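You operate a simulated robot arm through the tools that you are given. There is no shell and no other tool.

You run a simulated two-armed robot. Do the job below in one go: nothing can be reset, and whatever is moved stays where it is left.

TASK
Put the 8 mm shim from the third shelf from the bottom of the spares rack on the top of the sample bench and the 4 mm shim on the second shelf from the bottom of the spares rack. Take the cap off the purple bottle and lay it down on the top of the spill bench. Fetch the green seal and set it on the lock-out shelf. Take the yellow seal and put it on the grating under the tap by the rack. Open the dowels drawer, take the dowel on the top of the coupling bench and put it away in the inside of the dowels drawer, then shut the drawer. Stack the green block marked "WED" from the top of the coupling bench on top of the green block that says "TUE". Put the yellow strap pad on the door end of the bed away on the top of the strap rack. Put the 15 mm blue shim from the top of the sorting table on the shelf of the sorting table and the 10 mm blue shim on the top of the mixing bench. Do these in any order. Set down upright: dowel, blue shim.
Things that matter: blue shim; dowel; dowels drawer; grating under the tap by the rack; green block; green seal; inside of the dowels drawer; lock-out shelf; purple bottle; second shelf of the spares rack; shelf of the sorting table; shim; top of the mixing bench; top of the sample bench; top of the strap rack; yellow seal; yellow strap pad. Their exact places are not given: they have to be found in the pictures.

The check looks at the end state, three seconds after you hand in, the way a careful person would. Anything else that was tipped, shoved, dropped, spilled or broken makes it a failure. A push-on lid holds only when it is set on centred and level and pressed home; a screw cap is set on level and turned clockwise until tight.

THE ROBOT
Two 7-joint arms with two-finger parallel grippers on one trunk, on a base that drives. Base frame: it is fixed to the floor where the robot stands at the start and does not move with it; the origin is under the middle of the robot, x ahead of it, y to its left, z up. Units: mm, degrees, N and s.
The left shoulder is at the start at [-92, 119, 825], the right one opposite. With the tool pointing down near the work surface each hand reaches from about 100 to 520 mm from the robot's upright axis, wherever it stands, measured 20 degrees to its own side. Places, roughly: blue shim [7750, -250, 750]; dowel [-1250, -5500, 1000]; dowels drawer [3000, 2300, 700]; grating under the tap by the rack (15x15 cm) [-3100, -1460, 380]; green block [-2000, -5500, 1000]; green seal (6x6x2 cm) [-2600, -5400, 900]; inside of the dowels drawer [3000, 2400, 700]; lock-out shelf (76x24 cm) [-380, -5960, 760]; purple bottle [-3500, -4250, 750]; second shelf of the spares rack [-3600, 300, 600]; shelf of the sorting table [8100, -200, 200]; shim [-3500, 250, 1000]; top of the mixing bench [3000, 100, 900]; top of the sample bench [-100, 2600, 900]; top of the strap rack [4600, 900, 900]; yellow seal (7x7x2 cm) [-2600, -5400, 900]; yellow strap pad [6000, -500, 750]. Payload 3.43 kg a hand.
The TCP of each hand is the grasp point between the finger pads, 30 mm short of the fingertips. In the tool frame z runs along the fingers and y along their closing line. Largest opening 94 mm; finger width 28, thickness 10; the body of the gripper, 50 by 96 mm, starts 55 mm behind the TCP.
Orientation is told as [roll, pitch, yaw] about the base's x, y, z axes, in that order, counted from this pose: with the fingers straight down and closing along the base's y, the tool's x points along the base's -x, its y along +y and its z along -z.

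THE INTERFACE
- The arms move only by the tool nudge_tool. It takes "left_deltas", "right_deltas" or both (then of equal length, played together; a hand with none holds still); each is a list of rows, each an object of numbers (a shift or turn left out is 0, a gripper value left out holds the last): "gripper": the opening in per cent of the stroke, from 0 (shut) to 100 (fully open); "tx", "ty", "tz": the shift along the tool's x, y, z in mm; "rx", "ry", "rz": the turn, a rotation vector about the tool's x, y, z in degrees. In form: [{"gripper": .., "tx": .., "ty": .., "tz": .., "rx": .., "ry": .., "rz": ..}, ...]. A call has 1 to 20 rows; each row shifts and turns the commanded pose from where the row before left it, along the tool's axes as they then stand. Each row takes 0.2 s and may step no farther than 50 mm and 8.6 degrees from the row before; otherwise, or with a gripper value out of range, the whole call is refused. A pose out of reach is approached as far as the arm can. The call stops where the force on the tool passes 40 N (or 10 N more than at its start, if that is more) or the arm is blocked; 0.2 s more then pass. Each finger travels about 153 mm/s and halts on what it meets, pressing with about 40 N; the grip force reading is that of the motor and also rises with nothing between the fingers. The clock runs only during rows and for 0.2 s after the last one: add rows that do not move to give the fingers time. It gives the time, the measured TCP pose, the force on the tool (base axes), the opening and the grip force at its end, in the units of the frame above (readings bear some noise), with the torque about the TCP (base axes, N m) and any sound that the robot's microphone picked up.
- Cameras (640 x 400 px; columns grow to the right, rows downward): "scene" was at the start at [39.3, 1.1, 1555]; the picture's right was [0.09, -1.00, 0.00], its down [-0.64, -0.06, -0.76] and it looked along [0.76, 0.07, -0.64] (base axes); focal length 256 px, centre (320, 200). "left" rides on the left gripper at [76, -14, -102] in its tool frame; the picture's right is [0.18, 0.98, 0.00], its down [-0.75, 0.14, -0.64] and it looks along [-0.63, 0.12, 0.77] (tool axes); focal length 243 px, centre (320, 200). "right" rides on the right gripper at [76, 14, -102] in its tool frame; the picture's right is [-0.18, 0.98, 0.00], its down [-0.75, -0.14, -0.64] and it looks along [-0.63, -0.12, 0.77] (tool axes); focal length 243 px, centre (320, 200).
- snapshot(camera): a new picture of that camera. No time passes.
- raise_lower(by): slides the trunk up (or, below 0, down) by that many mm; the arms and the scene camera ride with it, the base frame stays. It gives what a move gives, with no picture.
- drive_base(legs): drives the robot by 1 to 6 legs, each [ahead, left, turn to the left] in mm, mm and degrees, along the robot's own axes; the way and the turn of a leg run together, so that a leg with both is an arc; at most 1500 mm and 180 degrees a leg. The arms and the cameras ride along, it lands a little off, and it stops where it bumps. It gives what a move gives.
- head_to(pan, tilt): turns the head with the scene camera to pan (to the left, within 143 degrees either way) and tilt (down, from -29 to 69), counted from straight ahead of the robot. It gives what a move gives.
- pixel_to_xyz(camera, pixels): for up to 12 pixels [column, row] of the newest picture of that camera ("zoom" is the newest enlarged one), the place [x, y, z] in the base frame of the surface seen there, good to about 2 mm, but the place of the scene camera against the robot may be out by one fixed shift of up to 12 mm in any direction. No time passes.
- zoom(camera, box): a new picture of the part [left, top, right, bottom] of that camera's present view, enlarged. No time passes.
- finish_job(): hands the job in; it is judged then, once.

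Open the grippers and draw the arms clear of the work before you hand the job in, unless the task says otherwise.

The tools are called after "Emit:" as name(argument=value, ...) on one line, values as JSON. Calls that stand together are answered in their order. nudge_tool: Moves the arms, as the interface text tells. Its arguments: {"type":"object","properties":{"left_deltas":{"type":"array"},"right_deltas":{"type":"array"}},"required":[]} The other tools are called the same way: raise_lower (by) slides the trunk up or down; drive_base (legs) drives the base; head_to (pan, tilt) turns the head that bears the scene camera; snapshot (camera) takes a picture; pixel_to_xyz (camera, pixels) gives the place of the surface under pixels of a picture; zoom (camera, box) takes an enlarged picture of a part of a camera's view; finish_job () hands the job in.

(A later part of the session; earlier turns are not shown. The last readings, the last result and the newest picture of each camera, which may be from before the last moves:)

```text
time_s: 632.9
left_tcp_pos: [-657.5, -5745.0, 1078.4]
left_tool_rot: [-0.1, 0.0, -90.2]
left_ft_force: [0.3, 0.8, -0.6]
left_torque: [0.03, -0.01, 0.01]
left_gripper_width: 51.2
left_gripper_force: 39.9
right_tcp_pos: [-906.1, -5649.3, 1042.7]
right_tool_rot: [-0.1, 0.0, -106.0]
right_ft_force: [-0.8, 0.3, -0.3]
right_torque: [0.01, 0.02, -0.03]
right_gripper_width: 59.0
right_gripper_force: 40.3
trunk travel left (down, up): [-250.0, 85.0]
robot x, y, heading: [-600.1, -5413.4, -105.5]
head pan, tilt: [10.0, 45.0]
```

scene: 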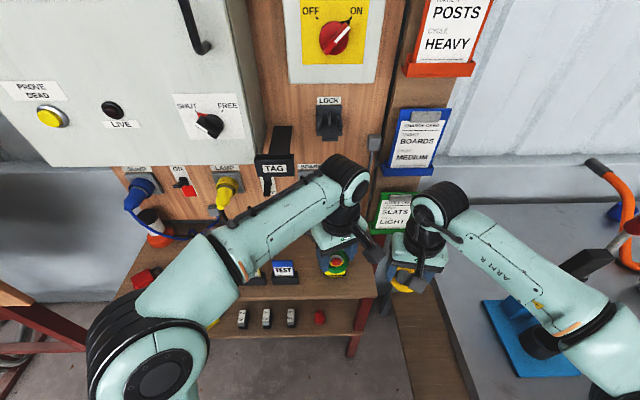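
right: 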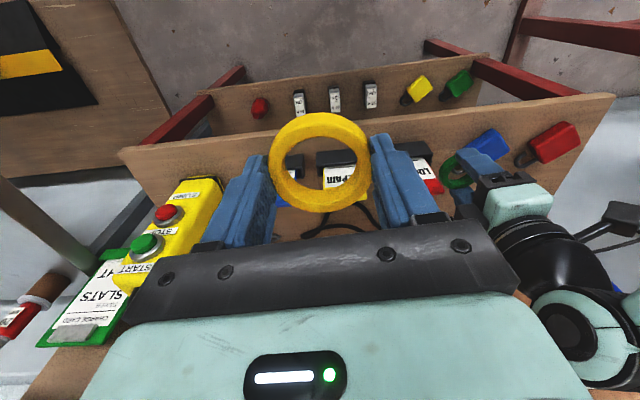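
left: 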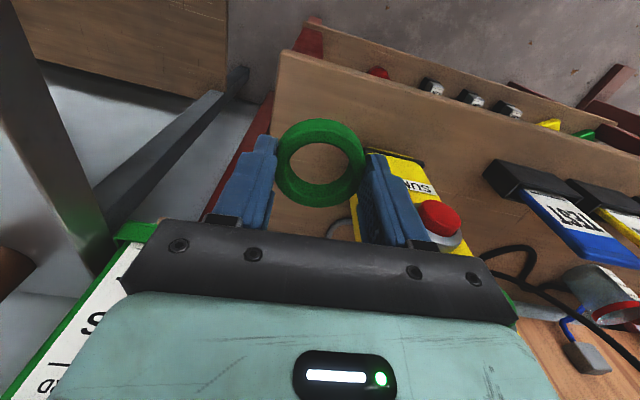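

Emit:
nudge_tool(left_deltas=[{"ty": -42}, {"ty": -41}, {"tx": -30}, {"tx": -30}, {"tx": -28}, {"tz": 40}, {"tz": 40}, {"tz": 40}, {}])

Emit:
snapshot(camera="left")

Emit:
snapshot(camera="scene")

```text
time_s: 634.9
left_tcp_pos: [-738.6, -5824.9, 956.2]
left_tool_rot: [0.0, -0.2, -90.0]
left_ft_force: [-0.1, -0.4, -0.4]
left_torque: [0.02, 0.0, 0.01]
left_gripper_width: 51.0
left_gripper_force: 40.1
left hand out of reach, approached as far as the arm can: row 5
right_tcp_pos: [-903.6, -5649.6, 1043.1]
right_tool_rot: [0.0, -0.1, -106.0]
right_ft_force: [-0.7, -0.1, -0.5]
right_torque: [-0.01, -0.06, 0.01]
right_gripper_width: 58.9
right_gripper_force: 40.0
trunk travel left (down, up): [-250.0, 85.0]
robot x, y, heading: [-598.9, -5412.5, -105.3]
head pan, tilt: [10.0, 45.0]
```

```text
taken
```

left: 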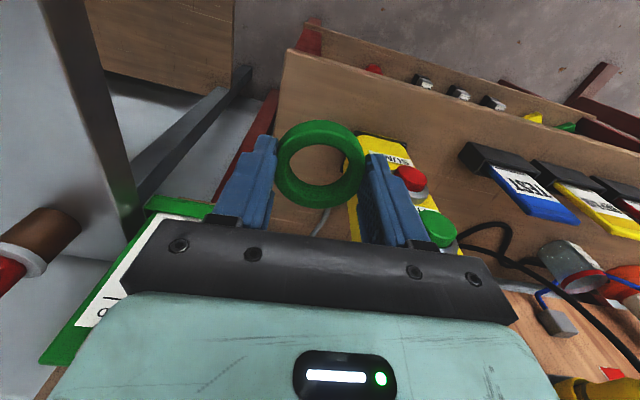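

```text
taken
```

scene: 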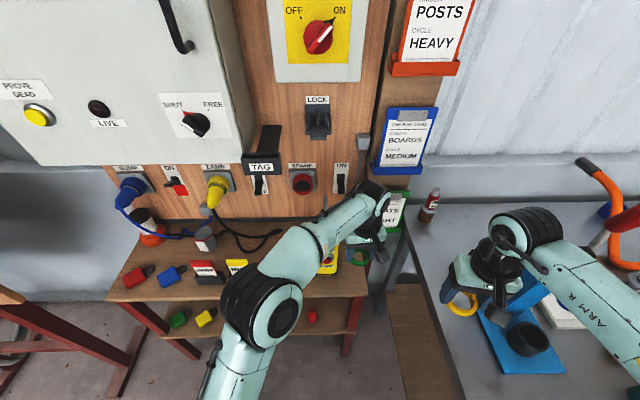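

Good clearance now. I continue lowering, correcting 8 mm deeper.

Emit:
nudge_tool(left_deltas=[{"tz": 20}, {"tz": 20}, {"tx": -8, "tz": 20}, {"tz": 20}, {"tz": 20}, {"tz": 20}, {"tz": 20}, {}])

Emit:
snapshot(camera="left")

Emit:
zoom(camera="scene", box=[280, 180, 440, 310])

Emit:
pixel_to_xyz(camera="left", pixels=[[320, 120], [320, 202], [320, 105], [320, 70], [285, 100], [355, 100], [372, 130], [280, 165], [362, 165]])

```text
time_s: 636.7
left_tcp_pos: [-740.2, -5835.5, 817.9]
left_tool_rot: [-0.1, 0.0, -90.0]
left_ft_force: [0.1, -0.1, -0.2]
left_torque: [0.0, 0.01, 0.03]
left_gripper_width: 51.0
left_gripper_force: 39.8
right_tcp_pos: [-905.4, -5649.3, 1044.2]
right_tool_rot: [-0.1, 0.0, -106.0]
right_ft_force: [0.1, -0.3, -0.6]
right_torque: [0.0, 0.0, -0.02]
right_gripper_width: 59.1
right_gripper_force: 39.9
trunk travel left (down, up): [-250.0, 85.0]
robot x, y, heading: [-595.4, -5417.0, -105.7]
head pan, tilt: [10.0, 45.0]
```

```text
taken
```

left: 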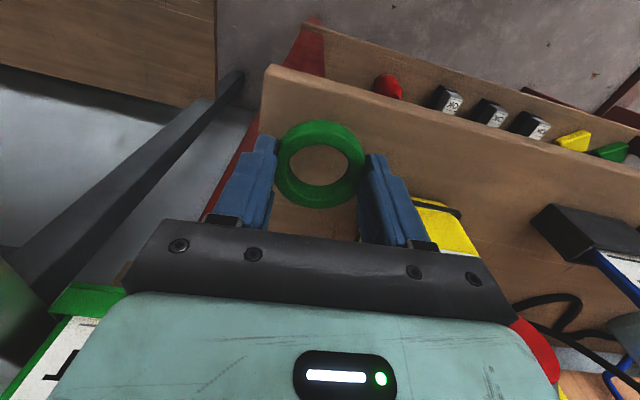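

```text
3.08 times, centred on (360, 245) of scene
```

zoom: 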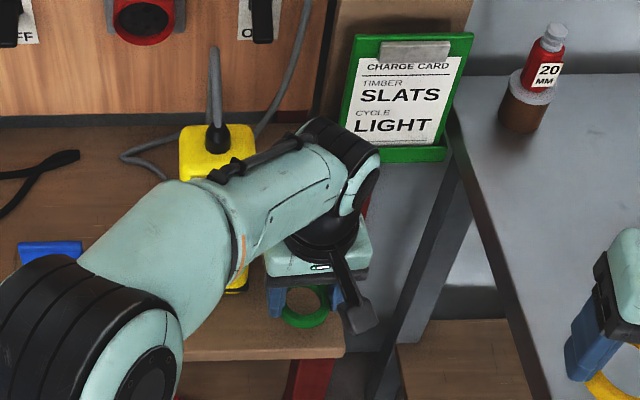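

```text
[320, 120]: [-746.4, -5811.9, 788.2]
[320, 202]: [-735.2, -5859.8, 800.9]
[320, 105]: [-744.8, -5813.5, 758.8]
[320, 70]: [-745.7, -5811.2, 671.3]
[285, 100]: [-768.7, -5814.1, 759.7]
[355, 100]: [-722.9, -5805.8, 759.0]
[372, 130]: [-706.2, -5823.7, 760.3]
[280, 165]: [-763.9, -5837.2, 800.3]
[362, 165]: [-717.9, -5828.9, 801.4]
```

Shelf front edge here is y ≈ -5811, so I go 10 mm deeper and 6 mm toward the shelf end, watching the force.

Emit:
nudge_tool(left_deltas=[{"ty": -6}, {"tx": -5}, {"tx": -5}, {}])

Emit:
nudge_tool(left_deltas=[{"tz": 8}, {"tz": 7}, {}])

Emit:
snapshot(camera="left")

Emit:
pixel_to_xyz(camera="left", pixels=[[320, 121], [320, 202], [320, 105], [285, 105], [355, 105], [270, 100], [280, 165], [362, 165]])

```text
time_s: 637.7
left_tcp_pos: [-746.7, -5846.1, 816.4]
left_tool_rot: [-0.2, -0.1, -90.1]
left_ft_force: [0.3, -0.3, 0.1]
left_torque: [0.01, -0.02, 0.03]
left_gripper_width: 51.1
left_gripper_force: 39.8
right_tcp_pos: [-905.1, -5648.9, 1042.8]
right_tool_rot: [-0.1, 0.0, -106.0]
right_ft_force: [-0.3, 0.4, -0.5]
right_torque: [0.01, 0.0, -0.01]
right_gripper_width: 59.0
right_gripper_force: 40.0
trunk travel left (down, up): [-250.0, 85.0]
robot x, y, heading: [-599.9, -5415.0, -105.5]
head pan, tilt: [10.0, 45.0]
```

```text
time_s: 638.5
left_tcp_pos: [-749.6, -5845.7, 801.5]
left_tool_rot: [-0.1, -0.1, -90.0]
left_ft_force: [0.0, -0.7, 0.6]
left_torque: [0.03, 0.05, 0.03]
left_gripper_width: 51.2
left_gripper_force: 40.0
right_tcp_pos: [-904.5, -5649.6, 1044.8]
right_tool_rot: [-0.1, -0.1, -106.0]
right_ft_force: [-0.3, -0.1, -0.3]
right_torque: [0.0, -0.01, 0.03]
right_gripper_width: 58.9
right_gripper_force: 40.4
trunk travel left (down, up): [-250.0, 85.0]
robot x, y, heading: [-602.8, -5412.4, -105.6]
head pan, tilt: [10.0, 45.0]
```

```text
taken
```

left: 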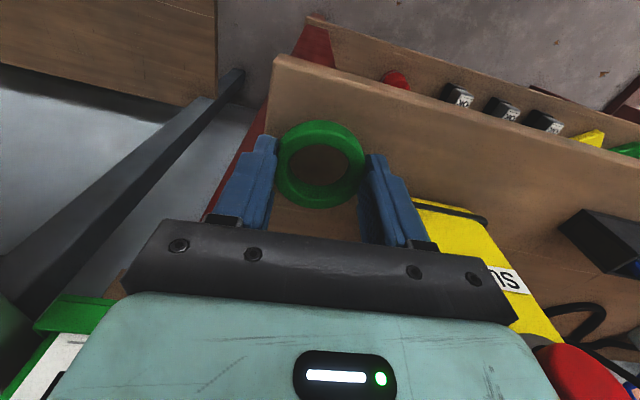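

```text
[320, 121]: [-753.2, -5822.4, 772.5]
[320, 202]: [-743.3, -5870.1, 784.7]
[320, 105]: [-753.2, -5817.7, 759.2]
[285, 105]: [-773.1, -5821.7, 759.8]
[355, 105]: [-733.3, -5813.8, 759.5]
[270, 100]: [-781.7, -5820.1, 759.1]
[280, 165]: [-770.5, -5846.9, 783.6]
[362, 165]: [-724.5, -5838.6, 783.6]
```

The ring is tilted with its front low; pressing gently on the shelf will level it. I lower in 2–3 mm steps.

Emit:
nudge_tool(left_deltas=[{"tz": 3}, {}])

Emit:
nudge_tool(left_deltas=[{"tz": 3}, {}])

Emit:
nudge_tool(left_deltas=[{"tz": 2}, {}])

Emit:
snapshot(camera="left")

Emit:
pixel_to_xyz(camera="left", pixels=[[320, 121], [320, 202], [320, 105], [270, 100], [280, 165], [362, 165]])

```text
time_s: 639.1
left_tcp_pos: [-748.6, -5845.1, 796.9]
left_tool_rot: [0.0, -0.1, -90.1]
left_ft_force: [-0.4, 0.7, 0.6]
left_torque: [-0.02, -0.04, -0.03]
left_gripper_width: 51.0
left_gripper_force: 39.7
right_tcp_pos: [-904.5, -5648.0, 1043.4]
right_tool_rot: [-0.1, 0.1, -106.0]
right_ft_force: [0.2, 0.1, -0.3]
right_torque: [0.03, 0.0, 0.02]
right_gripper_width: 58.6
right_gripper_force: 39.8
trunk travel left (down, up): [-250.0, 85.0]
robot x, y, heading: [-597.6, -5415.2, -105.5]
head pan, tilt: [10.0, 45.0]
```

```text
time_s: 639.7
left_tcp_pos: [-746.8, -5845.3, 794.4]
left_tool_rot: [0.0, -0.2, -90.1]
left_ft_force: [0.1, -0.5, 0.0]
left_torque: [0.02, 0.01, 0.01]
left_gripper_width: 51.0
left_gripper_force: 39.8
right_tcp_pos: [-903.5, -5648.9, 1043.8]
right_tool_rot: [-0.2, 0.0, -106.0]
right_ft_force: [0.0, -0.9, 0.0]
right_torque: [0.02, -0.01, 0.0]
right_gripper_width: 58.6
right_gripper_force: 40.4
trunk travel left (down, up): [-250.0, 85.0]
robot x, y, heading: [-598.6, -5414.6, -105.3]
head pan, tilt: [10.0, 45.0]
```

```text
time_s: 640.3
left_tcp_pos: [-747.5, -5845.3, 793.7]
left_tool_rot: [-0.1, -0.1, -90.0]
left_ft_force: [-0.5, 0.0, -0.5]
left_torque: [0.0, 0.01, -0.02]
left_gripper_width: 51.1
left_gripper_force: 39.3
right_tcp_pos: [-905.7, -5649.7, 1043.0]
right_tool_rot: [-0.1, 0.0, -106.1]
right_ft_force: [0.2, 0.2, 0.1]
right_torque: [0.01, 0.04, -0.02]
right_gripper_width: 59.1
right_gripper_force: 40.1
trunk travel left (down, up): [-250.0, 85.0]
robot x, y, heading: [-598.9, -5415.8, -105.5]
head pan, tilt: [10.0, 45.0]
```

```text
taken
```

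left: 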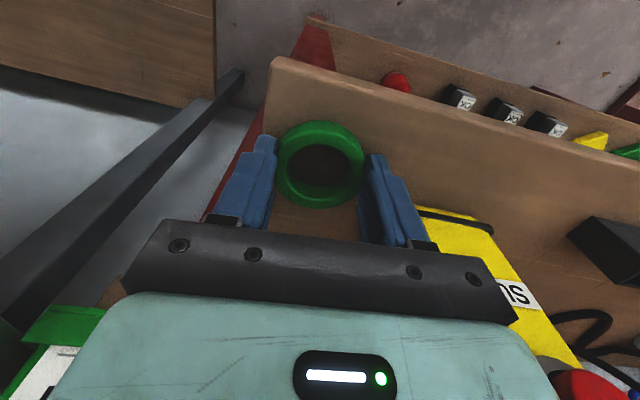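

```text
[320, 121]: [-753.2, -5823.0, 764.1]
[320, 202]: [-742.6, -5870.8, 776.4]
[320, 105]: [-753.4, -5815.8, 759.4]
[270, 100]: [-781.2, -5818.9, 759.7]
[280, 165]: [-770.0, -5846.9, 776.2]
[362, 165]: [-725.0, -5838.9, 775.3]
```

The ring's top is level at 776 (bottom ≈ 761). Two more 1 mm steps, then release.

Emit:
nudge_tool(left_deltas=[{"tz": 1}, {}])

Emit:
nudge_tool(left_deltas=[{"tz": 0.8}, {}])

```text
time_s: 640.9
left_tcp_pos: [-748.1, -5845.1, 792.4]
left_tool_rot: [0.0, 0.0, -90.1]
left_ft_force: [0.8, 0.7, 0.0]
left_torque: [-0.01, 0.0, 0.03]
left_gripper_width: 50.9
left_gripper_force: 40.6
right_tcp_pos: [-902.9, -5649.6, 1042.9]
right_tool_rot: [-0.1, 0.1, -106.1]
right_ft_force: [-0.7, -0.1, -0.6]
right_torque: [-0.01, -0.02, 0.0]
right_gripper_width: 58.9
right_gripper_force: 40.3
trunk travel left (down, up): [-250.0, 85.0]
robot x, y, heading: [-600.3, -5413.8, -105.9]
head pan, tilt: [10.0, 45.0]
```

```text
time_s: 641.5
left_tcp_pos: [-747.4, -5845.2, 791.5]
left_tool_rot: [-0.2, -0.2, -90.0]
left_ft_force: [0.6, -0.7, 5.0]
left_torque: [0.02, -0.13, 0.0]
left_gripper_width: 51.1
left_gripper_force: 40.1
right_tcp_pos: [-904.4, -5649.3, 1043.1]
right_tool_rot: [-0.2, 0.0, -105.9]
right_ft_force: [-0.6, 0.9, -0.3]
right_torque: [0.03, -0.01, -0.02]
right_gripper_width: 58.7
right_gripper_force: 40.2
trunk travel left (down, up): [-250.0, 85.0]
robot x, y, heading: [-598.4, -5417.0, -105.6]
head pan, tilt: [10.0, 45.0]
```

Contact (5 N). I open just to 62 mm and rise straight up.

Emit:
nudge_tool(left_deltas=[{"gripper": 60}, {"gripper": 66}, {}, {"tz": -15}, {"tz": -30}, {"tz": -40}, {"tz": -40}, {"tz": -40}, {"tz": -40}, {}])

Emit:
snapshot(camera="left")

Emit:
zoom(camera="scene", box=[100, 180, 440, 350])

```text
time_s: 643.7
left_tcp_pos: [-746.9, -5844.0, 996.3]
left_tool_rot: [-0.1, -0.1, -90.1]
left_ft_force: [0.2, 0.2, 0.6]
left_torque: [-0.02, -0.03, -0.02]
left_gripper_width: 62.2
left_gripper_force: 0.1
right_tcp_pos: [-905.0, -5649.3, 1043.5]
right_tool_rot: [-0.1, 0.0, -106.1]
right_ft_force: [0.1, 0.1, -0.4]
right_torque: [0.01, -0.06, 0.01]
right_gripper_width: 59.2
right_gripper_force: 39.7
trunk travel left (down, up): [-250.0, 85.0]
robot x, y, heading: [-599.3, -5414.2, -105.4]
head pan, tilt: [10.0, 45.0]
```

```text
taken
```

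left: 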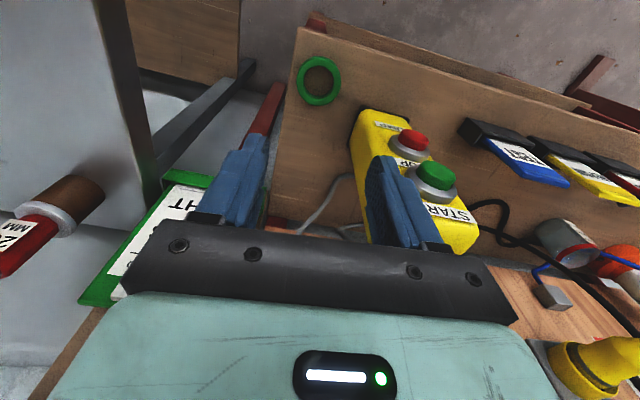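

```text
1.88 times, centred on (270, 265) of scene
```

zoom: 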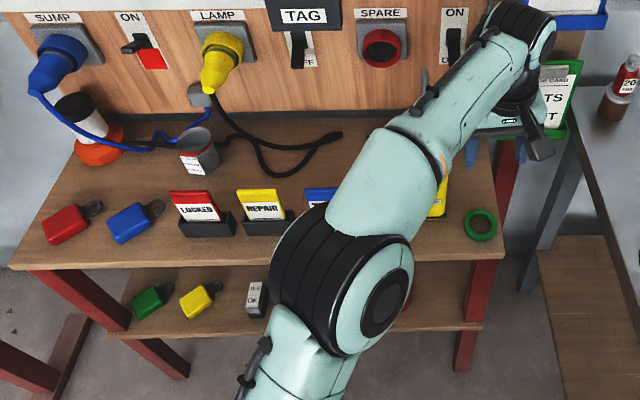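

The green seal lies on the lock-out shelf and all neighbours stand. I lift the left hand and drive out by the same curved way toward the dowel.

Emit:
nudge_tool(left_deltas=[{"tz": -40}, {"tz": -40}, {"tx": 40}, {"tx": 40}, {"tx": 40}, {"tx": 40, "ty": 20}, {"tx": 40, "ty": 20}, {}])

Emit:
drive_base(legs=[[0, 0, 15.5], [-265, -100, 0], [-180, -500, 0]])

Emit:
head_to(pan=0, tilt=40)

Emit:
snapshot(camera="scene")

```text
time_s: 645.5
left_tcp_pos: [-709.4, -5660.7, 1061.5]
left_tool_rot: [-0.1, -0.1, -90.1]
left_ft_force: [-0.7, -0.9, 0.1]
left_torque: [0.04, 0.03, 0.01]
left_gripper_width: 62.0
left_gripper_force: 0.0
left hand out of reach, approached as far as the arm can: row 2, 3
right_tcp_pos: [-905.5, -5649.7, 1043.6]
right_tool_rot: [-0.1, 0.0, -106.0]
right_ft_force: [1.1, -1.2, -0.6]
right_torque: [0.03, 0.01, 0.02]
right_gripper_width: 58.9
right_gripper_force: 39.4
trunk travel left (down, up): [-250.0, 85.0]
robot x, y, heading: [-593.4, -5413.9, -105.8]
head pan, tilt: [10.0, 45.0]
```

```text
time_s: 652.9
left_tcp_pos: [-1234.4, -5241.8, 1060.6]
left_tool_rot: [-0.1, -0.1, -74.4]
left_ft_force: [-0.3, 0.6, -0.6]
left_torque: [-0.01, 0.0, 0.02]
left_gripper_width: 62.2
left_gripper_force: 0.2
right_tcp_pos: [-1425.0, -5283.3, 1043.4]
right_tool_rot: [-0.1, 0.0, -90.3]
right_ft_force: [0.4, 0.3, -0.1]
right_torque: [0.01, 0.0, 0.0]
right_gripper_width: 59.0
right_gripper_force: 39.8
trunk travel left (down, up): [-250.0, 85.0]
robot x, y, heading: [-1195.4, -4975.4, -89.8]
head pan, tilt: [10.0, 45.0]
```

```text
time_s: 653.6
left_tcp_pos: [-1234.5, -5240.6, 1062.5]
left_tool_rot: [-0.2, -0.1, -74.4]
left_ft_force: [0.4, 0.4, 0.0]
left_torque: [0.01, -0.01, -0.01]
left_gripper_width: 62.0
left_gripper_force: 0.0
right_tcp_pos: [-1424.0, -5283.6, 1043.0]
right_tool_rot: [-0.1, 0.0, -90.3]
right_ft_force: [-0.4, 1.0, -0.2]
right_torque: [-0.01, 0.01, -0.04]
right_gripper_width: 59.2
right_gripper_force: 40.1
trunk travel left (down, up): [-250.0, 85.0]
robot x, y, heading: [-1194.0, -4974.1, -89.9]
head pan, tilt: [0.0, 40.0]
```

```text
taken
```

scene: 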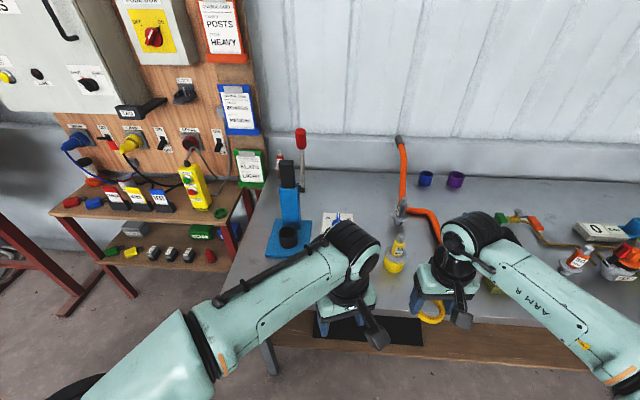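

I square the left hand, move it left in its frame and drive to bring it over the dowel near (-1302,-5544).

Emit:
nudge_tool(left_deltas=[{"rz": 7.8}, {"rz": 7.8}, {"ty": 45}, {"ty": 45}, {}])

Emit:
drive_base(legs=[[95, -158, 0]])

Emit:
nudge_tool(left_deltas=[{"tx": -45}, {"tx": -45}, {"tx": -30}, {}])

Emit:
snapshot(camera="left")

```text
time_s: 654.8
left_tcp_pos: [-1143.9, -5242.7, 1062.3]
left_tool_rot: [-0.3, -0.1, -90.0]
left_ft_force: [0.4, 0.3, 0.8]
left_torque: [-0.03, 0.0, 0.03]
left_gripper_width: 62.2
left_gripper_force: 0.0
right_tcp_pos: [-1426.3, -5283.0, 1042.6]
right_tool_rot: [-0.2, 0.0, -90.5]
right_ft_force: [-0.7, -0.7, -0.1]
right_torque: [-0.02, 0.02, -0.02]
right_gripper_width: 58.9
right_gripper_force: 40.2
trunk travel left (down, up): [-250.0, 85.0]
robot x, y, heading: [-1188.9, -4975.4, -90.2]
head pan, tilt: [0.0, 40.0]
```

```text
time_s: 656.8
left_tcp_pos: [-1300.4, -5340.8, 1062.2]
left_tool_rot: [-0.2, -0.1, -89.8]
left_ft_force: [-0.1, 0.3, 0.4]
left_torque: [-0.02, 0.03, -0.01]
left_gripper_width: 61.8
left_gripper_force: 0.0
right_tcp_pos: [-1582.0, -5381.4, 1042.4]
right_tool_rot: [-0.1, 0.0, -90.2]
right_ft_force: [-0.5, -0.9, -0.9]
right_torque: [0.03, -0.02, 0.06]
right_gripper_width: 59.0
right_gripper_force: 40.2
trunk travel left (down, up): [-250.0, 85.0]
robot x, y, heading: [-1350.3, -5075.7, -89.6]
head pan, tilt: [0.0, 40.0]
```

```text
time_s: 657.8
left_tcp_pos: [-1299.0, -5461.3, 1061.4]
left_tool_rot: [-0.1, -0.2, -89.8]
left_ft_force: [0.0, 0.0, 0.3]
left_torque: [0.0, 0.0, 0.01]
left_gripper_width: 61.8
left_gripper_force: 0.1
right_tcp_pos: [-1580.8, -5380.7, 1044.0]
right_tool_rot: [-0.2, 0.0, -90.2]
right_ft_force: [-0.8, -0.4, 0.3]
right_torque: [0.03, 0.03, 0.02]
right_gripper_width: 58.8
right_gripper_force: 40.0
trunk travel left (down, up): [-250.0, 85.0]
robot x, y, heading: [-1350.8, -5071.3, -89.9]
head pan, tilt: [0.0, 40.0]
```

```text
taken
```

left: 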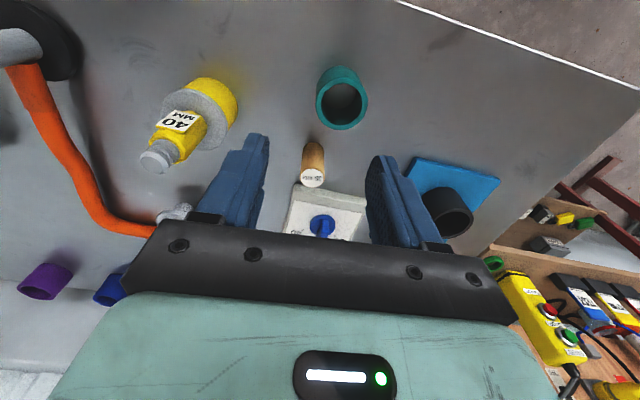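

The dowel is at (313,165) between fingers. I measure it.

Emit:
zoom(camera="left", box=[280, 120, 350, 200])

Emit:
pixel_to_xyz(camera="left", pixels=[[312, 177], [305, 176], [320, 176], [313, 184], [313, 170], [313, 150], [312, 143], [305, 150], [322, 150]])

```text
5.00 times, centred on (315, 160) of left
```

zoom: 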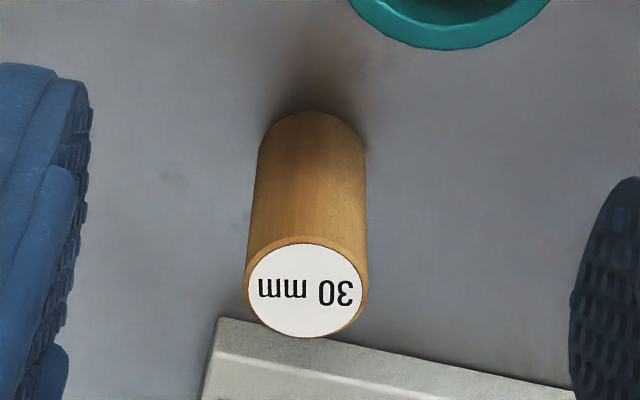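

```text
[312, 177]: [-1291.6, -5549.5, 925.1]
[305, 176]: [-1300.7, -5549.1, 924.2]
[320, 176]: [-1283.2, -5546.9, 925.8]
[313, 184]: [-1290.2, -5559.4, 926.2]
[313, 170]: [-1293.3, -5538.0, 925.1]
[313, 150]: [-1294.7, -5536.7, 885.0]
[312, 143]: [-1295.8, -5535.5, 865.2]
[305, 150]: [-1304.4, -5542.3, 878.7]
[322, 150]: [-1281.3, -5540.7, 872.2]
```

Dowel centre ≈ (-1292.5,-5550), Ø ~27, top z 925. I move above it and lower so the fingers take its upper half.

Emit:
nudge_tool(left_deltas=[{"tx": -30, "ty": 2.5}, {"tx": -30, "ty": 2}, {"tx": -28.7, "ty": 2}, {"tz": 40}, {"tz": 40}, {"tz": 30}, {}])

Emit:
snapshot(camera="left")

Emit:
pixel_to_xyz(camera="left", pixels=[[320, 165], [310, 165], [330, 165], [320, 180], [320, 150]])

```text
time_s: 659.4
left_tcp_pos: [-1294.4, -5543.8, 948.7]
left_tool_rot: [-0.1, -0.1, -89.8]
left_ft_force: [0.2, -0.5, 1.0]
left_torque: [0.03, -0.01, -0.01]
left_gripper_width: 61.8
left_gripper_force: 0.1
left hand out of reach, approached as far as the arm can: row 3
right_tcp_pos: [-1581.6, -5380.8, 1044.0]
right_tool_rot: [-0.2, 0.0, -90.2]
right_ft_force: [-0.6, -0.4, -0.2]
right_torque: [0.02, -0.03, -0.01]
right_gripper_width: 58.9
right_gripper_force: 40.3
trunk travel left (down, up): [-250.0, 85.0]
robot x, y, heading: [-1353.7, -5067.1, -90.1]
head pan, tilt: [0.0, 40.0]
```

```text
taken
```

left: 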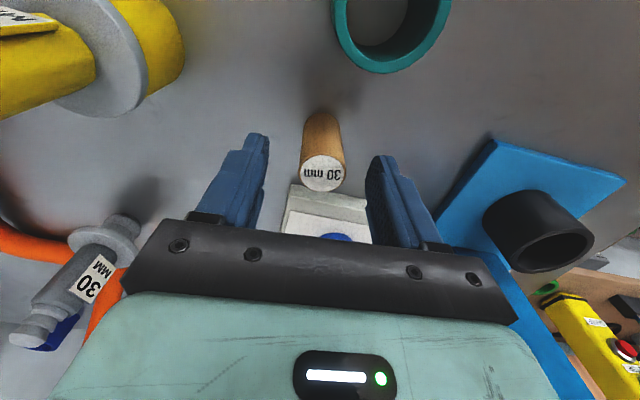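

```text
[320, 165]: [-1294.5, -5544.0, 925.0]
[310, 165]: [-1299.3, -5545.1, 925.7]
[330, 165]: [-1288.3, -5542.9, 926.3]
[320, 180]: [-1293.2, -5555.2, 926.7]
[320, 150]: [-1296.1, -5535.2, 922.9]
```

I correct 6 mm forward, lower 28 mm and close.

Emit:
nudge_tool(left_deltas=[{"tx": -6, "ty": 1.5, "tz": 8}, {"tz": 20}, {}])

Emit:
snapshot(camera="left")

Emit:
nudge_tool(left_deltas=[{"gripper": 10}, {"gripper": 10}, {"gripper": 10}, {}])

Emit:
nudge_tool(left_deltas=[{"tz": -10}, {"tz": -30}, {"tz": -40}, {"tz": -40}, {"tz": -20, "tx": 20}, {"tx": 40}, {"tx": 40}, {}])

Emit:
snapshot(camera="left")

```text
time_s: 660.2
left_tcp_pos: [-1292.6, -5547.8, 919.9]
left_tool_rot: [0.0, -0.2, -89.9]
left_ft_force: [0.3, -0.1, 0.2]
left_torque: [-0.01, 0.01, 0.01]
left_gripper_width: 62.2
left_gripper_force: 0.1
right_tcp_pos: [-1581.1, -5380.6, 1042.2]
right_tool_rot: [-0.1, 0.0, -90.2]
right_ft_force: [-0.3, -0.1, 0.3]
right_torque: [-0.01, 0.02, -0.02]
right_gripper_width: 59.1
right_gripper_force: 39.8
trunk travel left (down, up): [-250.0, 85.0]
robot x, y, heading: [-1351.7, -5068.6, -89.5]
head pan, tilt: [0.0, 40.0]
```

```text
taken
```

left: 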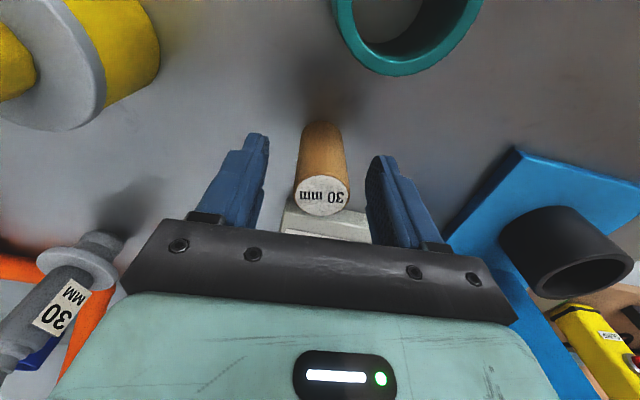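

```text
time_s: 661.2
left_tcp_pos: [-1293.1, -5548.9, 920.0]
left_tool_rot: [-0.1, -0.1, -89.9]
left_ft_force: [0.8, 0.2, 1.0]
left_torque: [-0.03, 0.06, 0.0]
left_gripper_width: 28.0
left_gripper_force: 39.8
right_tcp_pos: [-1581.0, -5382.3, 1043.6]
right_tool_rot: [-0.2, 0.1, -90.2]
right_ft_force: [0.4, -0.2, -0.2]
right_torque: [-0.01, -0.03, 0.0]
right_gripper_width: 58.9
right_gripper_force: 40.0
trunk travel left (down, up): [-250.0, 85.0]
robot x, y, heading: [-1350.0, -5073.6, -89.6]
head pan, tilt: [0.0, 40.0]
```

```text
time_s: 663.0
left_tcp_pos: [-1293.3, -5447.9, 1060.3]
left_tool_rot: [-0.1, -0.1, -89.9]
left_ft_force: [-0.9, 0.4, 0.1]
left_torque: [-0.01, -0.02, -0.01]
left_gripper_width: 28.1
left_gripper_force: 39.9
right_tcp_pos: [-1581.4, -5381.4, 1043.3]
right_tool_rot: [-0.2, 0.0, -90.3]
right_ft_force: [0.4, 0.6, -0.3]
right_torque: [0.03, -0.02, 0.02]
right_gripper_width: 58.7
right_gripper_force: 40.3
trunk travel left (down, up): [-250.0, 85.0]
robot x, y, heading: [-1349.2, -5074.8, -89.8]
head pan, tilt: [0.0, 40.0]
```

```text
taken
```

left: 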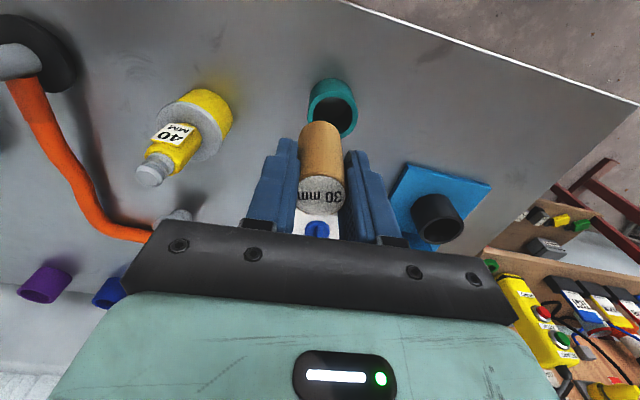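

The dowel is held (28 mm). Next the grating by the rack: I back off, slide to x ≈ -2450 and turn to face -x, then look along the lane.

Emit:
nudge_tool(left_deltas=[{"tx": 40}, {"tx": 40}, {}])

Emit:
drive_base(legs=[[-420, 0, 0], [0, -1100, 0], [0, 0, -90]])

Emit:
head_to(pan=-60, tilt=20)

Emit:
snapshot(camera="scene")

```text
time_s: 663.8
left_tcp_pos: [-1294.0, -5368.5, 1061.2]
left_tool_rot: [-0.1, -0.1, -89.8]
left_ft_force: [0.6, -0.2, -0.1]
left_torque: [0.01, 0.0, -0.02]
left_gripper_width: 28.0
left_gripper_force: 39.5
right_tcp_pos: [-1582.0, -5381.6, 1043.0]
right_tool_rot: [-0.2, -0.1, -90.3]
right_ft_force: [-0.3, 0.5, -0.3]
right_torque: [-0.02, -0.04, -0.04]
right_gripper_width: 58.9
right_gripper_force: 40.1
trunk travel left (down, up): [-250.0, 85.0]
robot x, y, heading: [-1351.3, -5075.4, -89.9]
head pan, tilt: [0.0, 40.0]
```

```text
time_s: 679.7
left_tcp_pos: [-2741.8, -4697.2, 1059.3]
left_tool_rot: [-0.2, 0.0, 179.0]
left_ft_force: [-0.4, 0.1, -0.3]
left_torque: [-0.02, -0.02, 0.0]
left_gripper_width: 27.9
left_gripper_force: 40.4
right_tcp_pos: [-2748.2, -4408.0, 1043.6]
right_tool_rot: [-0.2, 0.0, 178.9]
right_ft_force: [0.4, 0.8, 0.0]
right_torque: [-0.01, 0.01, 0.0]
right_gripper_width: 59.2
right_gripper_force: 40.3
trunk travel left (down, up): [-250.0, 85.0]
robot x, y, heading: [-2442.4, -4644.7, 179.3]
head pan, tilt: [0.0, 40.0]
```

```text
time_s: 681.0
left_tcp_pos: [-2739.3, -4697.3, 1060.4]
left_tool_rot: [-0.1, 0.0, 179.1]
left_ft_force: [0.0, 0.6, -0.1]
left_torque: [0.01, 0.0, -0.03]
left_gripper_width: 27.8
left_gripper_force: 39.8
right_tcp_pos: [-2748.2, -4407.6, 1043.9]
right_tool_rot: [-0.3, -0.1, 178.8]
right_ft_force: [-0.9, -0.2, -0.7]
right_torque: [0.01, 0.0, 0.02]
right_gripper_width: 59.1
right_gripper_force: 39.6
trunk travel left (down, up): [-250.0, 85.0]
robot x, y, heading: [-2444.0, -4646.2, 179.0]
head pan, tilt: [-60.0, 20.0]
```

```text
taken
```

scene: 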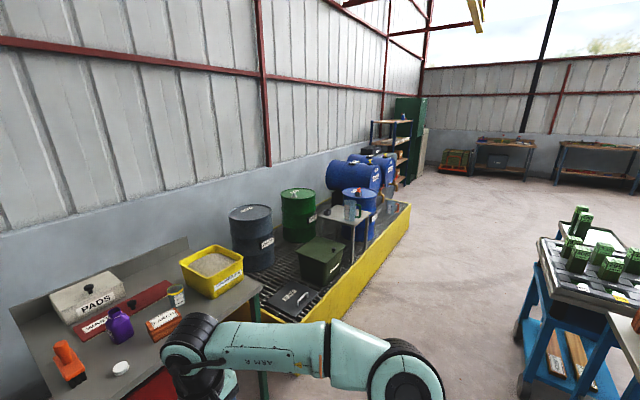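

I measure the bund wall, the cart and the drums.

Emit:
pixel_to_xyz(camera="scene", pixels=[[350, 300], [405, 235], [517, 335], [525, 280], [545, 240], [410, 205], [385, 180], [360, 180], [395, 165], [340, 315]])

Emit:
zoom(camera="scene", box=[310, 130, 430, 260])

```text
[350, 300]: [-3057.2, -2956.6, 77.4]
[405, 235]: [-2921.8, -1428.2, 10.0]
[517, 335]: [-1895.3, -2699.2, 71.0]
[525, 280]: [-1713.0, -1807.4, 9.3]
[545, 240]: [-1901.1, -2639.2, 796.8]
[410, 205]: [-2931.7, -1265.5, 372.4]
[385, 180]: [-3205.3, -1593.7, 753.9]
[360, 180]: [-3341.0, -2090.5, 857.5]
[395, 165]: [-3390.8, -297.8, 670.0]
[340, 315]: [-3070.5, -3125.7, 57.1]
```

```text
3.08 times, centred on (370, 195) of scene
```

zoom: 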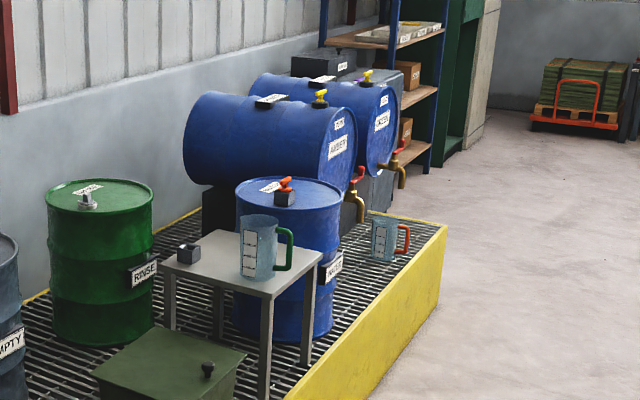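

The lane between bund (x ≈ -2950) and cart (x ≈ -1900) is wide enough. I slide along it to y ≈ -1480.

Emit:
drive_base(legs=[[0, -1080, 0.8], [0, -1080, 0], [0, -1000, 0]])

Emit:
head_to(pan=0, tilt=42)

Emit:
snapshot(camera="scene")

```text
time_s: 708.8
left_tcp_pos: [-2788.5, -1546.4, 1059.6]
left_tool_rot: [-0.2, 0.0, -179.1]
left_ft_force: [0.0, 0.1, -0.7]
left_torque: [-0.01, -0.02, 0.01]
left_gripper_width: 27.7
left_gripper_force: 39.8
right_tcp_pos: [-2804.5, -1257.7, 1043.5]
right_tool_rot: [-0.2, -0.1, -179.4]
right_ft_force: [0.0, -0.2, 0.3]
right_torque: [0.02, 0.02, 0.01]
right_gripper_width: 59.0
right_gripper_force: 40.2
trunk travel left (down, up): [-250.0, 85.0]
robot x, y, heading: [-2492.0, -1484.8, -178.7]
head pan, tilt: [-60.0, 20.0]
```

```text
time_s: 710.1
left_tcp_pos: [-2788.5, -1546.0, 1060.6]
left_tool_rot: [-0.2, -0.1, -179.1]
left_ft_force: [0.2, -0.5, -0.5]
left_torque: [0.01, 0.01, 0.01]
left_gripper_width: 28.2
left_gripper_force: 40.0
right_tcp_pos: [-2804.8, -1256.8, 1043.4]
right_tool_rot: [-0.2, 0.0, -179.5]
right_ft_force: [-0.1, 0.3, 0.0]
right_torque: [-0.02, 0.03, 0.01]
right_gripper_width: 59.2
right_gripper_force: 40.1
trunk travel left (down, up): [-250.0, 85.0]
robot x, y, heading: [-2494.5, -1483.0, -179.1]
head pan, tilt: [0.0, 42.0]
```

```text
taken
```

scene: 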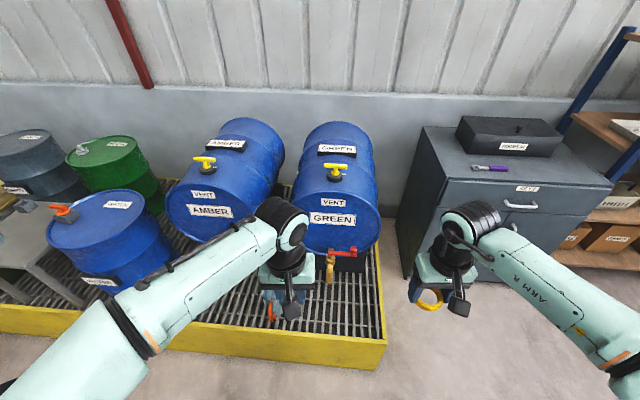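

The GREEN drum's tap is at (335,262), grating below. I zoom in and measure.

Emit:
zoom(camera="scene", box=[270, 230, 400, 370])

Emit:
pixel_to_xyz(camera="scene", pixels=[[333, 282], [330, 260], [345, 300], [335, 310], [360, 310], [345, 330], [350, 345], [380, 340], [375, 290], [340, 345], [300, 340], [355, 285]])

```text
2.86 times, centred on (335, 300) of scene
```

zoom: 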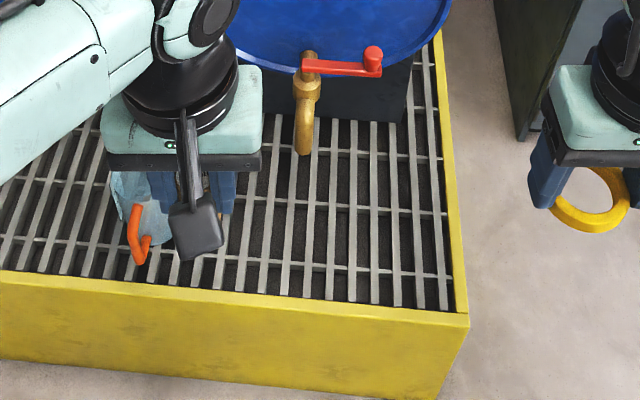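

```text
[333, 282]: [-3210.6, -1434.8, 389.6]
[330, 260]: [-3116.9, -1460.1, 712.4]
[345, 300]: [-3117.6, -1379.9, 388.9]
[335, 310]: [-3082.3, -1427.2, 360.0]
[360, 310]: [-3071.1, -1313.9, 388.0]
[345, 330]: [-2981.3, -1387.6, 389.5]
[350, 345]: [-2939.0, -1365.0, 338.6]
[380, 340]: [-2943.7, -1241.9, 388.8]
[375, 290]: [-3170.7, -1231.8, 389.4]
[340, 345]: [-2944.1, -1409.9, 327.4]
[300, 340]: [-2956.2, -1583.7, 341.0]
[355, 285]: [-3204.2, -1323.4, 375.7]
```

I query the spout tip and the jug near it.

Emit:
pixel_to_xyz(camera="scene", pixels=[[329, 280], [330, 275], [329, 270], [331, 265], [345, 252], [270, 312], [275, 318], [283, 322], [265, 300], [310, 310], [320, 330], [310, 330]])

Emit:
raise_lower(by=-250)

Emit:
drive_base(legs=[[0, 100, -0.9], [60, 0, 0]])

Emit:
head_to(pan=-10, tilt=35)

Emit:
snapshot(camera="scene")

```text
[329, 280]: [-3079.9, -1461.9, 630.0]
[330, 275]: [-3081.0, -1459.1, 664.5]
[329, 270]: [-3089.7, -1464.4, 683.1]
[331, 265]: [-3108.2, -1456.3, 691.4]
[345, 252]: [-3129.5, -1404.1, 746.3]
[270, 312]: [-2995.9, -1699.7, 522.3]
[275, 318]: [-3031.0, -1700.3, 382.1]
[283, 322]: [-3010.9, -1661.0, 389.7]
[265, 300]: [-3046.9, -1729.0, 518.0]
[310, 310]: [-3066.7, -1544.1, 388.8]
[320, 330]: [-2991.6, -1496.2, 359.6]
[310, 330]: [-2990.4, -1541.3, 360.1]
```

```text
time_s: 712.7
left_tcp_pos: [-2788.7, -1545.9, 811.1]
left_tool_rot: [-0.1, -0.1, -179.0]
left_ft_force: [0.4, 0.1, -1.1]
left_torque: [0.01, 0.03, -0.02]
left_gripper_width: 28.0
left_gripper_force: 40.0
right_tcp_pos: [-2804.3, -1256.0, 793.6]
right_tool_rot: [-0.2, 0.0, -179.4]
right_ft_force: [-0.5, 0.1, 0.3]
right_torque: [0.02, 0.04, -0.01]
right_gripper_width: 59.1
right_gripper_force: 39.7
trunk travel left (down, up): [0.0, 335.0]
robot x, y, heading: [-2492.8, -1484.4, -179.0]
head pan, tilt: [0.0, 42.0]
```

```text
time_s: 714.8
left_tcp_pos: [-2849.7, -1642.6, 810.8]
left_tool_rot: [-0.2, -0.1, 179.8]
left_ft_force: [-0.4, -0.4, 0.4]
left_torque: [-0.03, -0.02, -0.04]
left_gripper_width: 28.0
left_gripper_force: 39.8
right_tcp_pos: [-2859.5, -1354.1, 792.9]
right_tool_rot: [-0.1, 0.0, 179.7]
right_ft_force: [0.1, -0.5, 0.1]
right_torque: [0.03, -0.03, -0.02]
right_gripper_width: 59.2
right_gripper_force: 39.9
trunk travel left (down, up): [0.0, 335.0]
robot x, y, heading: [-2549.2, -1587.3, 180.1]
head pan, tilt: [0.0, 42.0]
```

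```text
time_s: 715.5
left_tcp_pos: [-2847.2, -1643.2, 810.8]
left_tool_rot: [0.0, -0.1, 180.0]
left_ft_force: [0.2, 0.6, -0.5]
left_torque: [-0.02, 0.03, 0.01]
left_gripper_width: 28.0
left_gripper_force: 40.1
right_tcp_pos: [-2859.7, -1352.7, 792.2]
right_tool_rot: [-0.2, 0.0, 179.5]
right_ft_force: [-0.6, 0.5, 0.0]
right_torque: [0.0, -0.01, 0.0]
right_gripper_width: 59.1
right_gripper_force: 40.0
trunk travel left (down, up): [0.0, 335.0]
robot x, y, heading: [-2548.2, -1587.4, 180.0]
head pan, tilt: [-10.0, 35.0]
```

```text
taken
```

scene: 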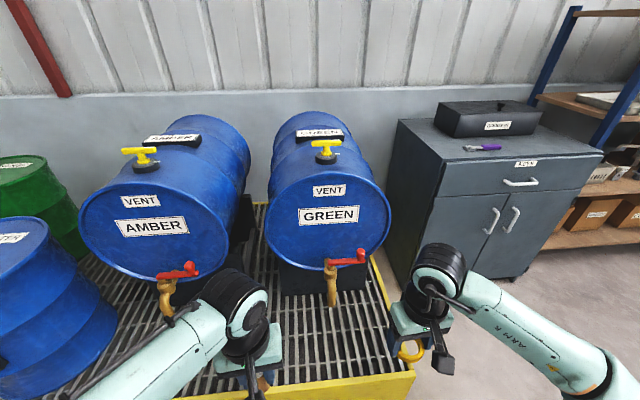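

Spout tip is at about (-3080,-1461, z 620). A vertical hand would hit it, so I'll first set the ring down at (-3000,-1460), then re-grip it with a tilted hand and move it under the tap. I drive 90 mm ahead and lower the ring.

Emit:
drive_base(legs=[[90, 0, 0]])

Emit:
nudge_tool(right_deltas=[{"tx": -16, "ty": 36}, {"tx": -16, "ty": 36}, {"tx": -16, "ty": 35}, {"tz": 45}, {"tz": 45}, {"tz": 45}, {"tz": 45}, {}])

Emit:
snapshot(camera="right")

Emit:
snapshot(camera="scene")

```text
time_s: 716.6
left_tcp_pos: [-2936.4, -1643.3, 811.7]
left_tool_rot: [-0.1, 0.0, 180.0]
left_ft_force: [-0.5, -0.1, -0.6]
left_torque: [0.0, -0.02, 0.02]
left_gripper_width: 27.6
left_gripper_force: 39.7
right_tcp_pos: [-2947.5, -1352.6, 793.0]
right_tool_rot: [-0.2, 0.0, 179.6]
right_ft_force: [-0.7, 0.3, -1.1]
right_torque: [-0.01, -0.01, 0.0]
right_gripper_width: 59.0
right_gripper_force: 40.2
trunk travel left (down, up): [0.0, 335.0]
robot x, y, heading: [-2640.3, -1586.7, 180.1]
head pan, tilt: [-10.0, 35.0]
```

```text
time_s: 718.5
left_tcp_pos: [-2935.7, -1643.3, 810.4]
left_tool_rot: [-0.1, -0.1, 179.9]
left_ft_force: [0.2, -0.1, 0.2]
left_torque: [-0.04, 0.05, 0.02]
left_gripper_width: 27.9
left_gripper_force: 40.0
right_tcp_pos: [-2996.4, -1459.6, 611.4]
right_tool_rot: [-0.1, 0.0, 179.6]
right_ft_force: [-0.6, -0.5, 0.1]
right_torque: [0.05, -0.04, 0.0]
right_gripper_width: 58.9
right_gripper_force: 40.1
trunk travel left (down, up): [0.0, 335.0]
robot x, y, heading: [-2639.3, -1587.6, 179.8]
head pan, tilt: [-10.0, 35.0]
```

```text
taken
```

right: 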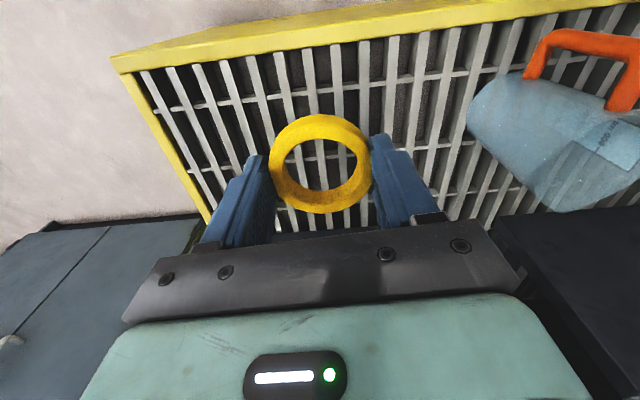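

```text
taken
```

scene: 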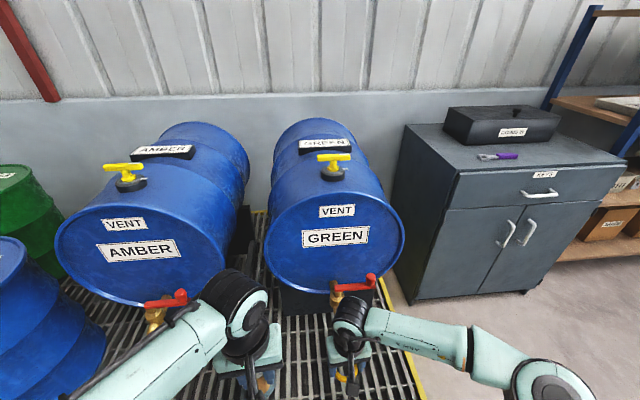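

I check the jug's nearest edge, the grating level and the rim before lowering.

Emit:
pixel_to_xyz(camera="right", pixels=[[472, 120], [530, 75], [520, 150], [300, 95], [340, 70], [320, 45], [240, 60], [335, 105], [200, 70]])

```text
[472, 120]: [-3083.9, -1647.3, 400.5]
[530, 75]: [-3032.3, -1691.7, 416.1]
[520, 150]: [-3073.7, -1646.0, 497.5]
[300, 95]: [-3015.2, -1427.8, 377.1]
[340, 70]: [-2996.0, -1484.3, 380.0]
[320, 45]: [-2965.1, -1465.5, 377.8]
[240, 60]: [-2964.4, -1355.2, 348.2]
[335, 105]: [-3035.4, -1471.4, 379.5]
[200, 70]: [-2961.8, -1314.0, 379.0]
```

Grating z ≈ 379.5, jug well away (y ≤ -1646). I lower 190 mm and then feel.

Emit:
nudge_tool(right_deltas=[{"tz": 45}, {"tz": 45}, {"tz": 45}, {"tz": 35}, {"tz": 20}, {}])

Emit:
nudge_tool(right_deltas=[{"tz": 4}, {"tz": 2}, {}])

Emit:
nudge_tool(right_deltas=[{"tz": 1.5}, {}])

```text
time_s: 719.9
left_tcp_pos: [-2934.4, -1644.1, 809.8]
left_tool_rot: [-0.1, -0.2, 180.0]
left_ft_force: [0.3, 0.0, 0.3]
left_torque: [0.0, 0.03, -0.02]
left_gripper_width: 27.7
left_gripper_force: 39.9
right_tcp_pos: [-2995.2, -1460.7, 421.0]
right_tool_rot: [-0.3, 0.0, 179.5]
right_ft_force: [0.9, 1.0, 0.0]
right_torque: [0.02, -0.01, -0.02]
right_gripper_width: 58.8
right_gripper_force: 39.6
trunk travel left (down, up): [0.0, 335.0]
robot x, y, heading: [-2640.4, -1582.8, 180.1]
head pan, tilt: [-10.0, 35.0]
```

```text
time_s: 720.6
left_tcp_pos: [-2935.1, -1643.8, 810.9]
left_tool_rot: [-0.2, -0.1, 179.9]
left_ft_force: [-1.0, -0.1, -0.6]
left_torque: [0.04, -0.02, 0.02]
left_gripper_width: 27.7
left_gripper_force: 39.7
right_tcp_pos: [-2995.9, -1460.6, 416.1]
right_tool_rot: [-0.1, 0.0, 179.6]
right_ft_force: [0.8, -0.1, -0.2]
right_torque: [0.03, 0.0, 0.01]
right_gripper_width: 59.0
right_gripper_force: 40.0
trunk travel left (down, up): [0.0, 335.0]
robot x, y, heading: [-2636.0, -1583.4, 179.9]
head pan, tilt: [-10.0, 35.0]
```

```text
time_s: 721.2
left_tcp_pos: [-2935.0, -1643.3, 810.6]
left_tool_rot: [-0.1, -0.1, 179.9]
left_ft_force: [-0.1, 0.3, -0.9]
left_torque: [-0.03, -0.04, 0.0]
left_gripper_width: 28.1
left_gripper_force: 39.7
right_tcp_pos: [-2995.8, -1459.9, 414.3]
right_tool_rot: [-0.2, -0.1, 179.6]
right_ft_force: [0.0, -0.9, -0.4]
right_torque: [0.0, -0.02, -0.01]
right_gripper_width: 59.1
right_gripper_force: 39.6
trunk travel left (down, up): [0.0, 335.0]
robot x, y, heading: [-2638.9, -1588.1, 180.0]
head pan, tilt: [-10.0, 35.0]
```

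Emit:
nudge_tool(right_deltas=[{"tz": 1.2}, {}])

Emit:
nudge_tool(right_deltas=[{"tz": 1}, {}])

Emit:
nudge_tool(right_deltas=[{"tz": 1}, {}])

```text
time_s: 721.9
left_tcp_pos: [-2936.0, -1642.7, 810.3]
left_tool_rot: [-0.1, -0.1, 179.9]
left_ft_force: [-0.4, 0.4, -0.2]
left_torque: [-0.01, -0.02, -0.01]
left_gripper_width: 27.9
left_gripper_force: 39.9
right_tcp_pos: [-2995.2, -1459.1, 412.6]
right_tool_rot: [-0.1, 0.0, 179.7]
right_ft_force: [0.4, -0.4, -0.1]
right_torque: [0.03, 0.0, 0.02]
right_gripper_width: 58.8
right_gripper_force: 40.0
trunk travel left (down, up): [0.0, 335.0]
robot x, y, heading: [-2638.9, -1584.7, 179.9]
head pan, tilt: [-10.0, 35.0]
```

```text
time_s: 722.5
left_tcp_pos: [-2935.6, -1642.6, 810.5]
left_tool_rot: [-0.1, 0.0, 179.8]
left_ft_force: [0.3, 0.0, -1.2]
left_torque: [0.02, -0.01, 0.03]
left_gripper_width: 27.7
left_gripper_force: 40.3
right_tcp_pos: [-2996.5, -1459.2, 413.6]
right_tool_rot: [-0.1, -0.1, 179.6]
right_ft_force: [0.1, 0.9, -0.2]
right_torque: [-0.01, 0.01, 0.02]
right_gripper_width: 59.0
right_gripper_force: 39.8
trunk travel left (down, up): [0.0, 335.0]
robot x, y, heading: [-2643.3, -1585.7, 180.0]
head pan, tilt: [-10.0, 35.0]
```

```text
time_s: 723.0
left_tcp_pos: [-2933.9, -1644.0, 811.3]
left_tool_rot: [-0.1, -0.1, 179.9]
left_ft_force: [0.9, 0.3, -0.3]
left_torque: [-0.01, 0.02, 0.0]
left_gripper_width: 27.8
left_gripper_force: 40.1
right_tcp_pos: [-2994.8, -1460.9, 410.9]
right_tool_rot: [-0.2, 0.0, 179.5]
right_ft_force: [4.3, 1.3, 9.6]
right_torque: [-0.2, -0.09, 0.08]
right_gripper_width: 59.0
right_gripper_force: 39.9
trunk travel left (down, up): [0.0, 335.0]
robot x, y, heading: [-2637.5, -1586.2, 180.2]
head pan, tilt: [-10.0, 35.0]
```

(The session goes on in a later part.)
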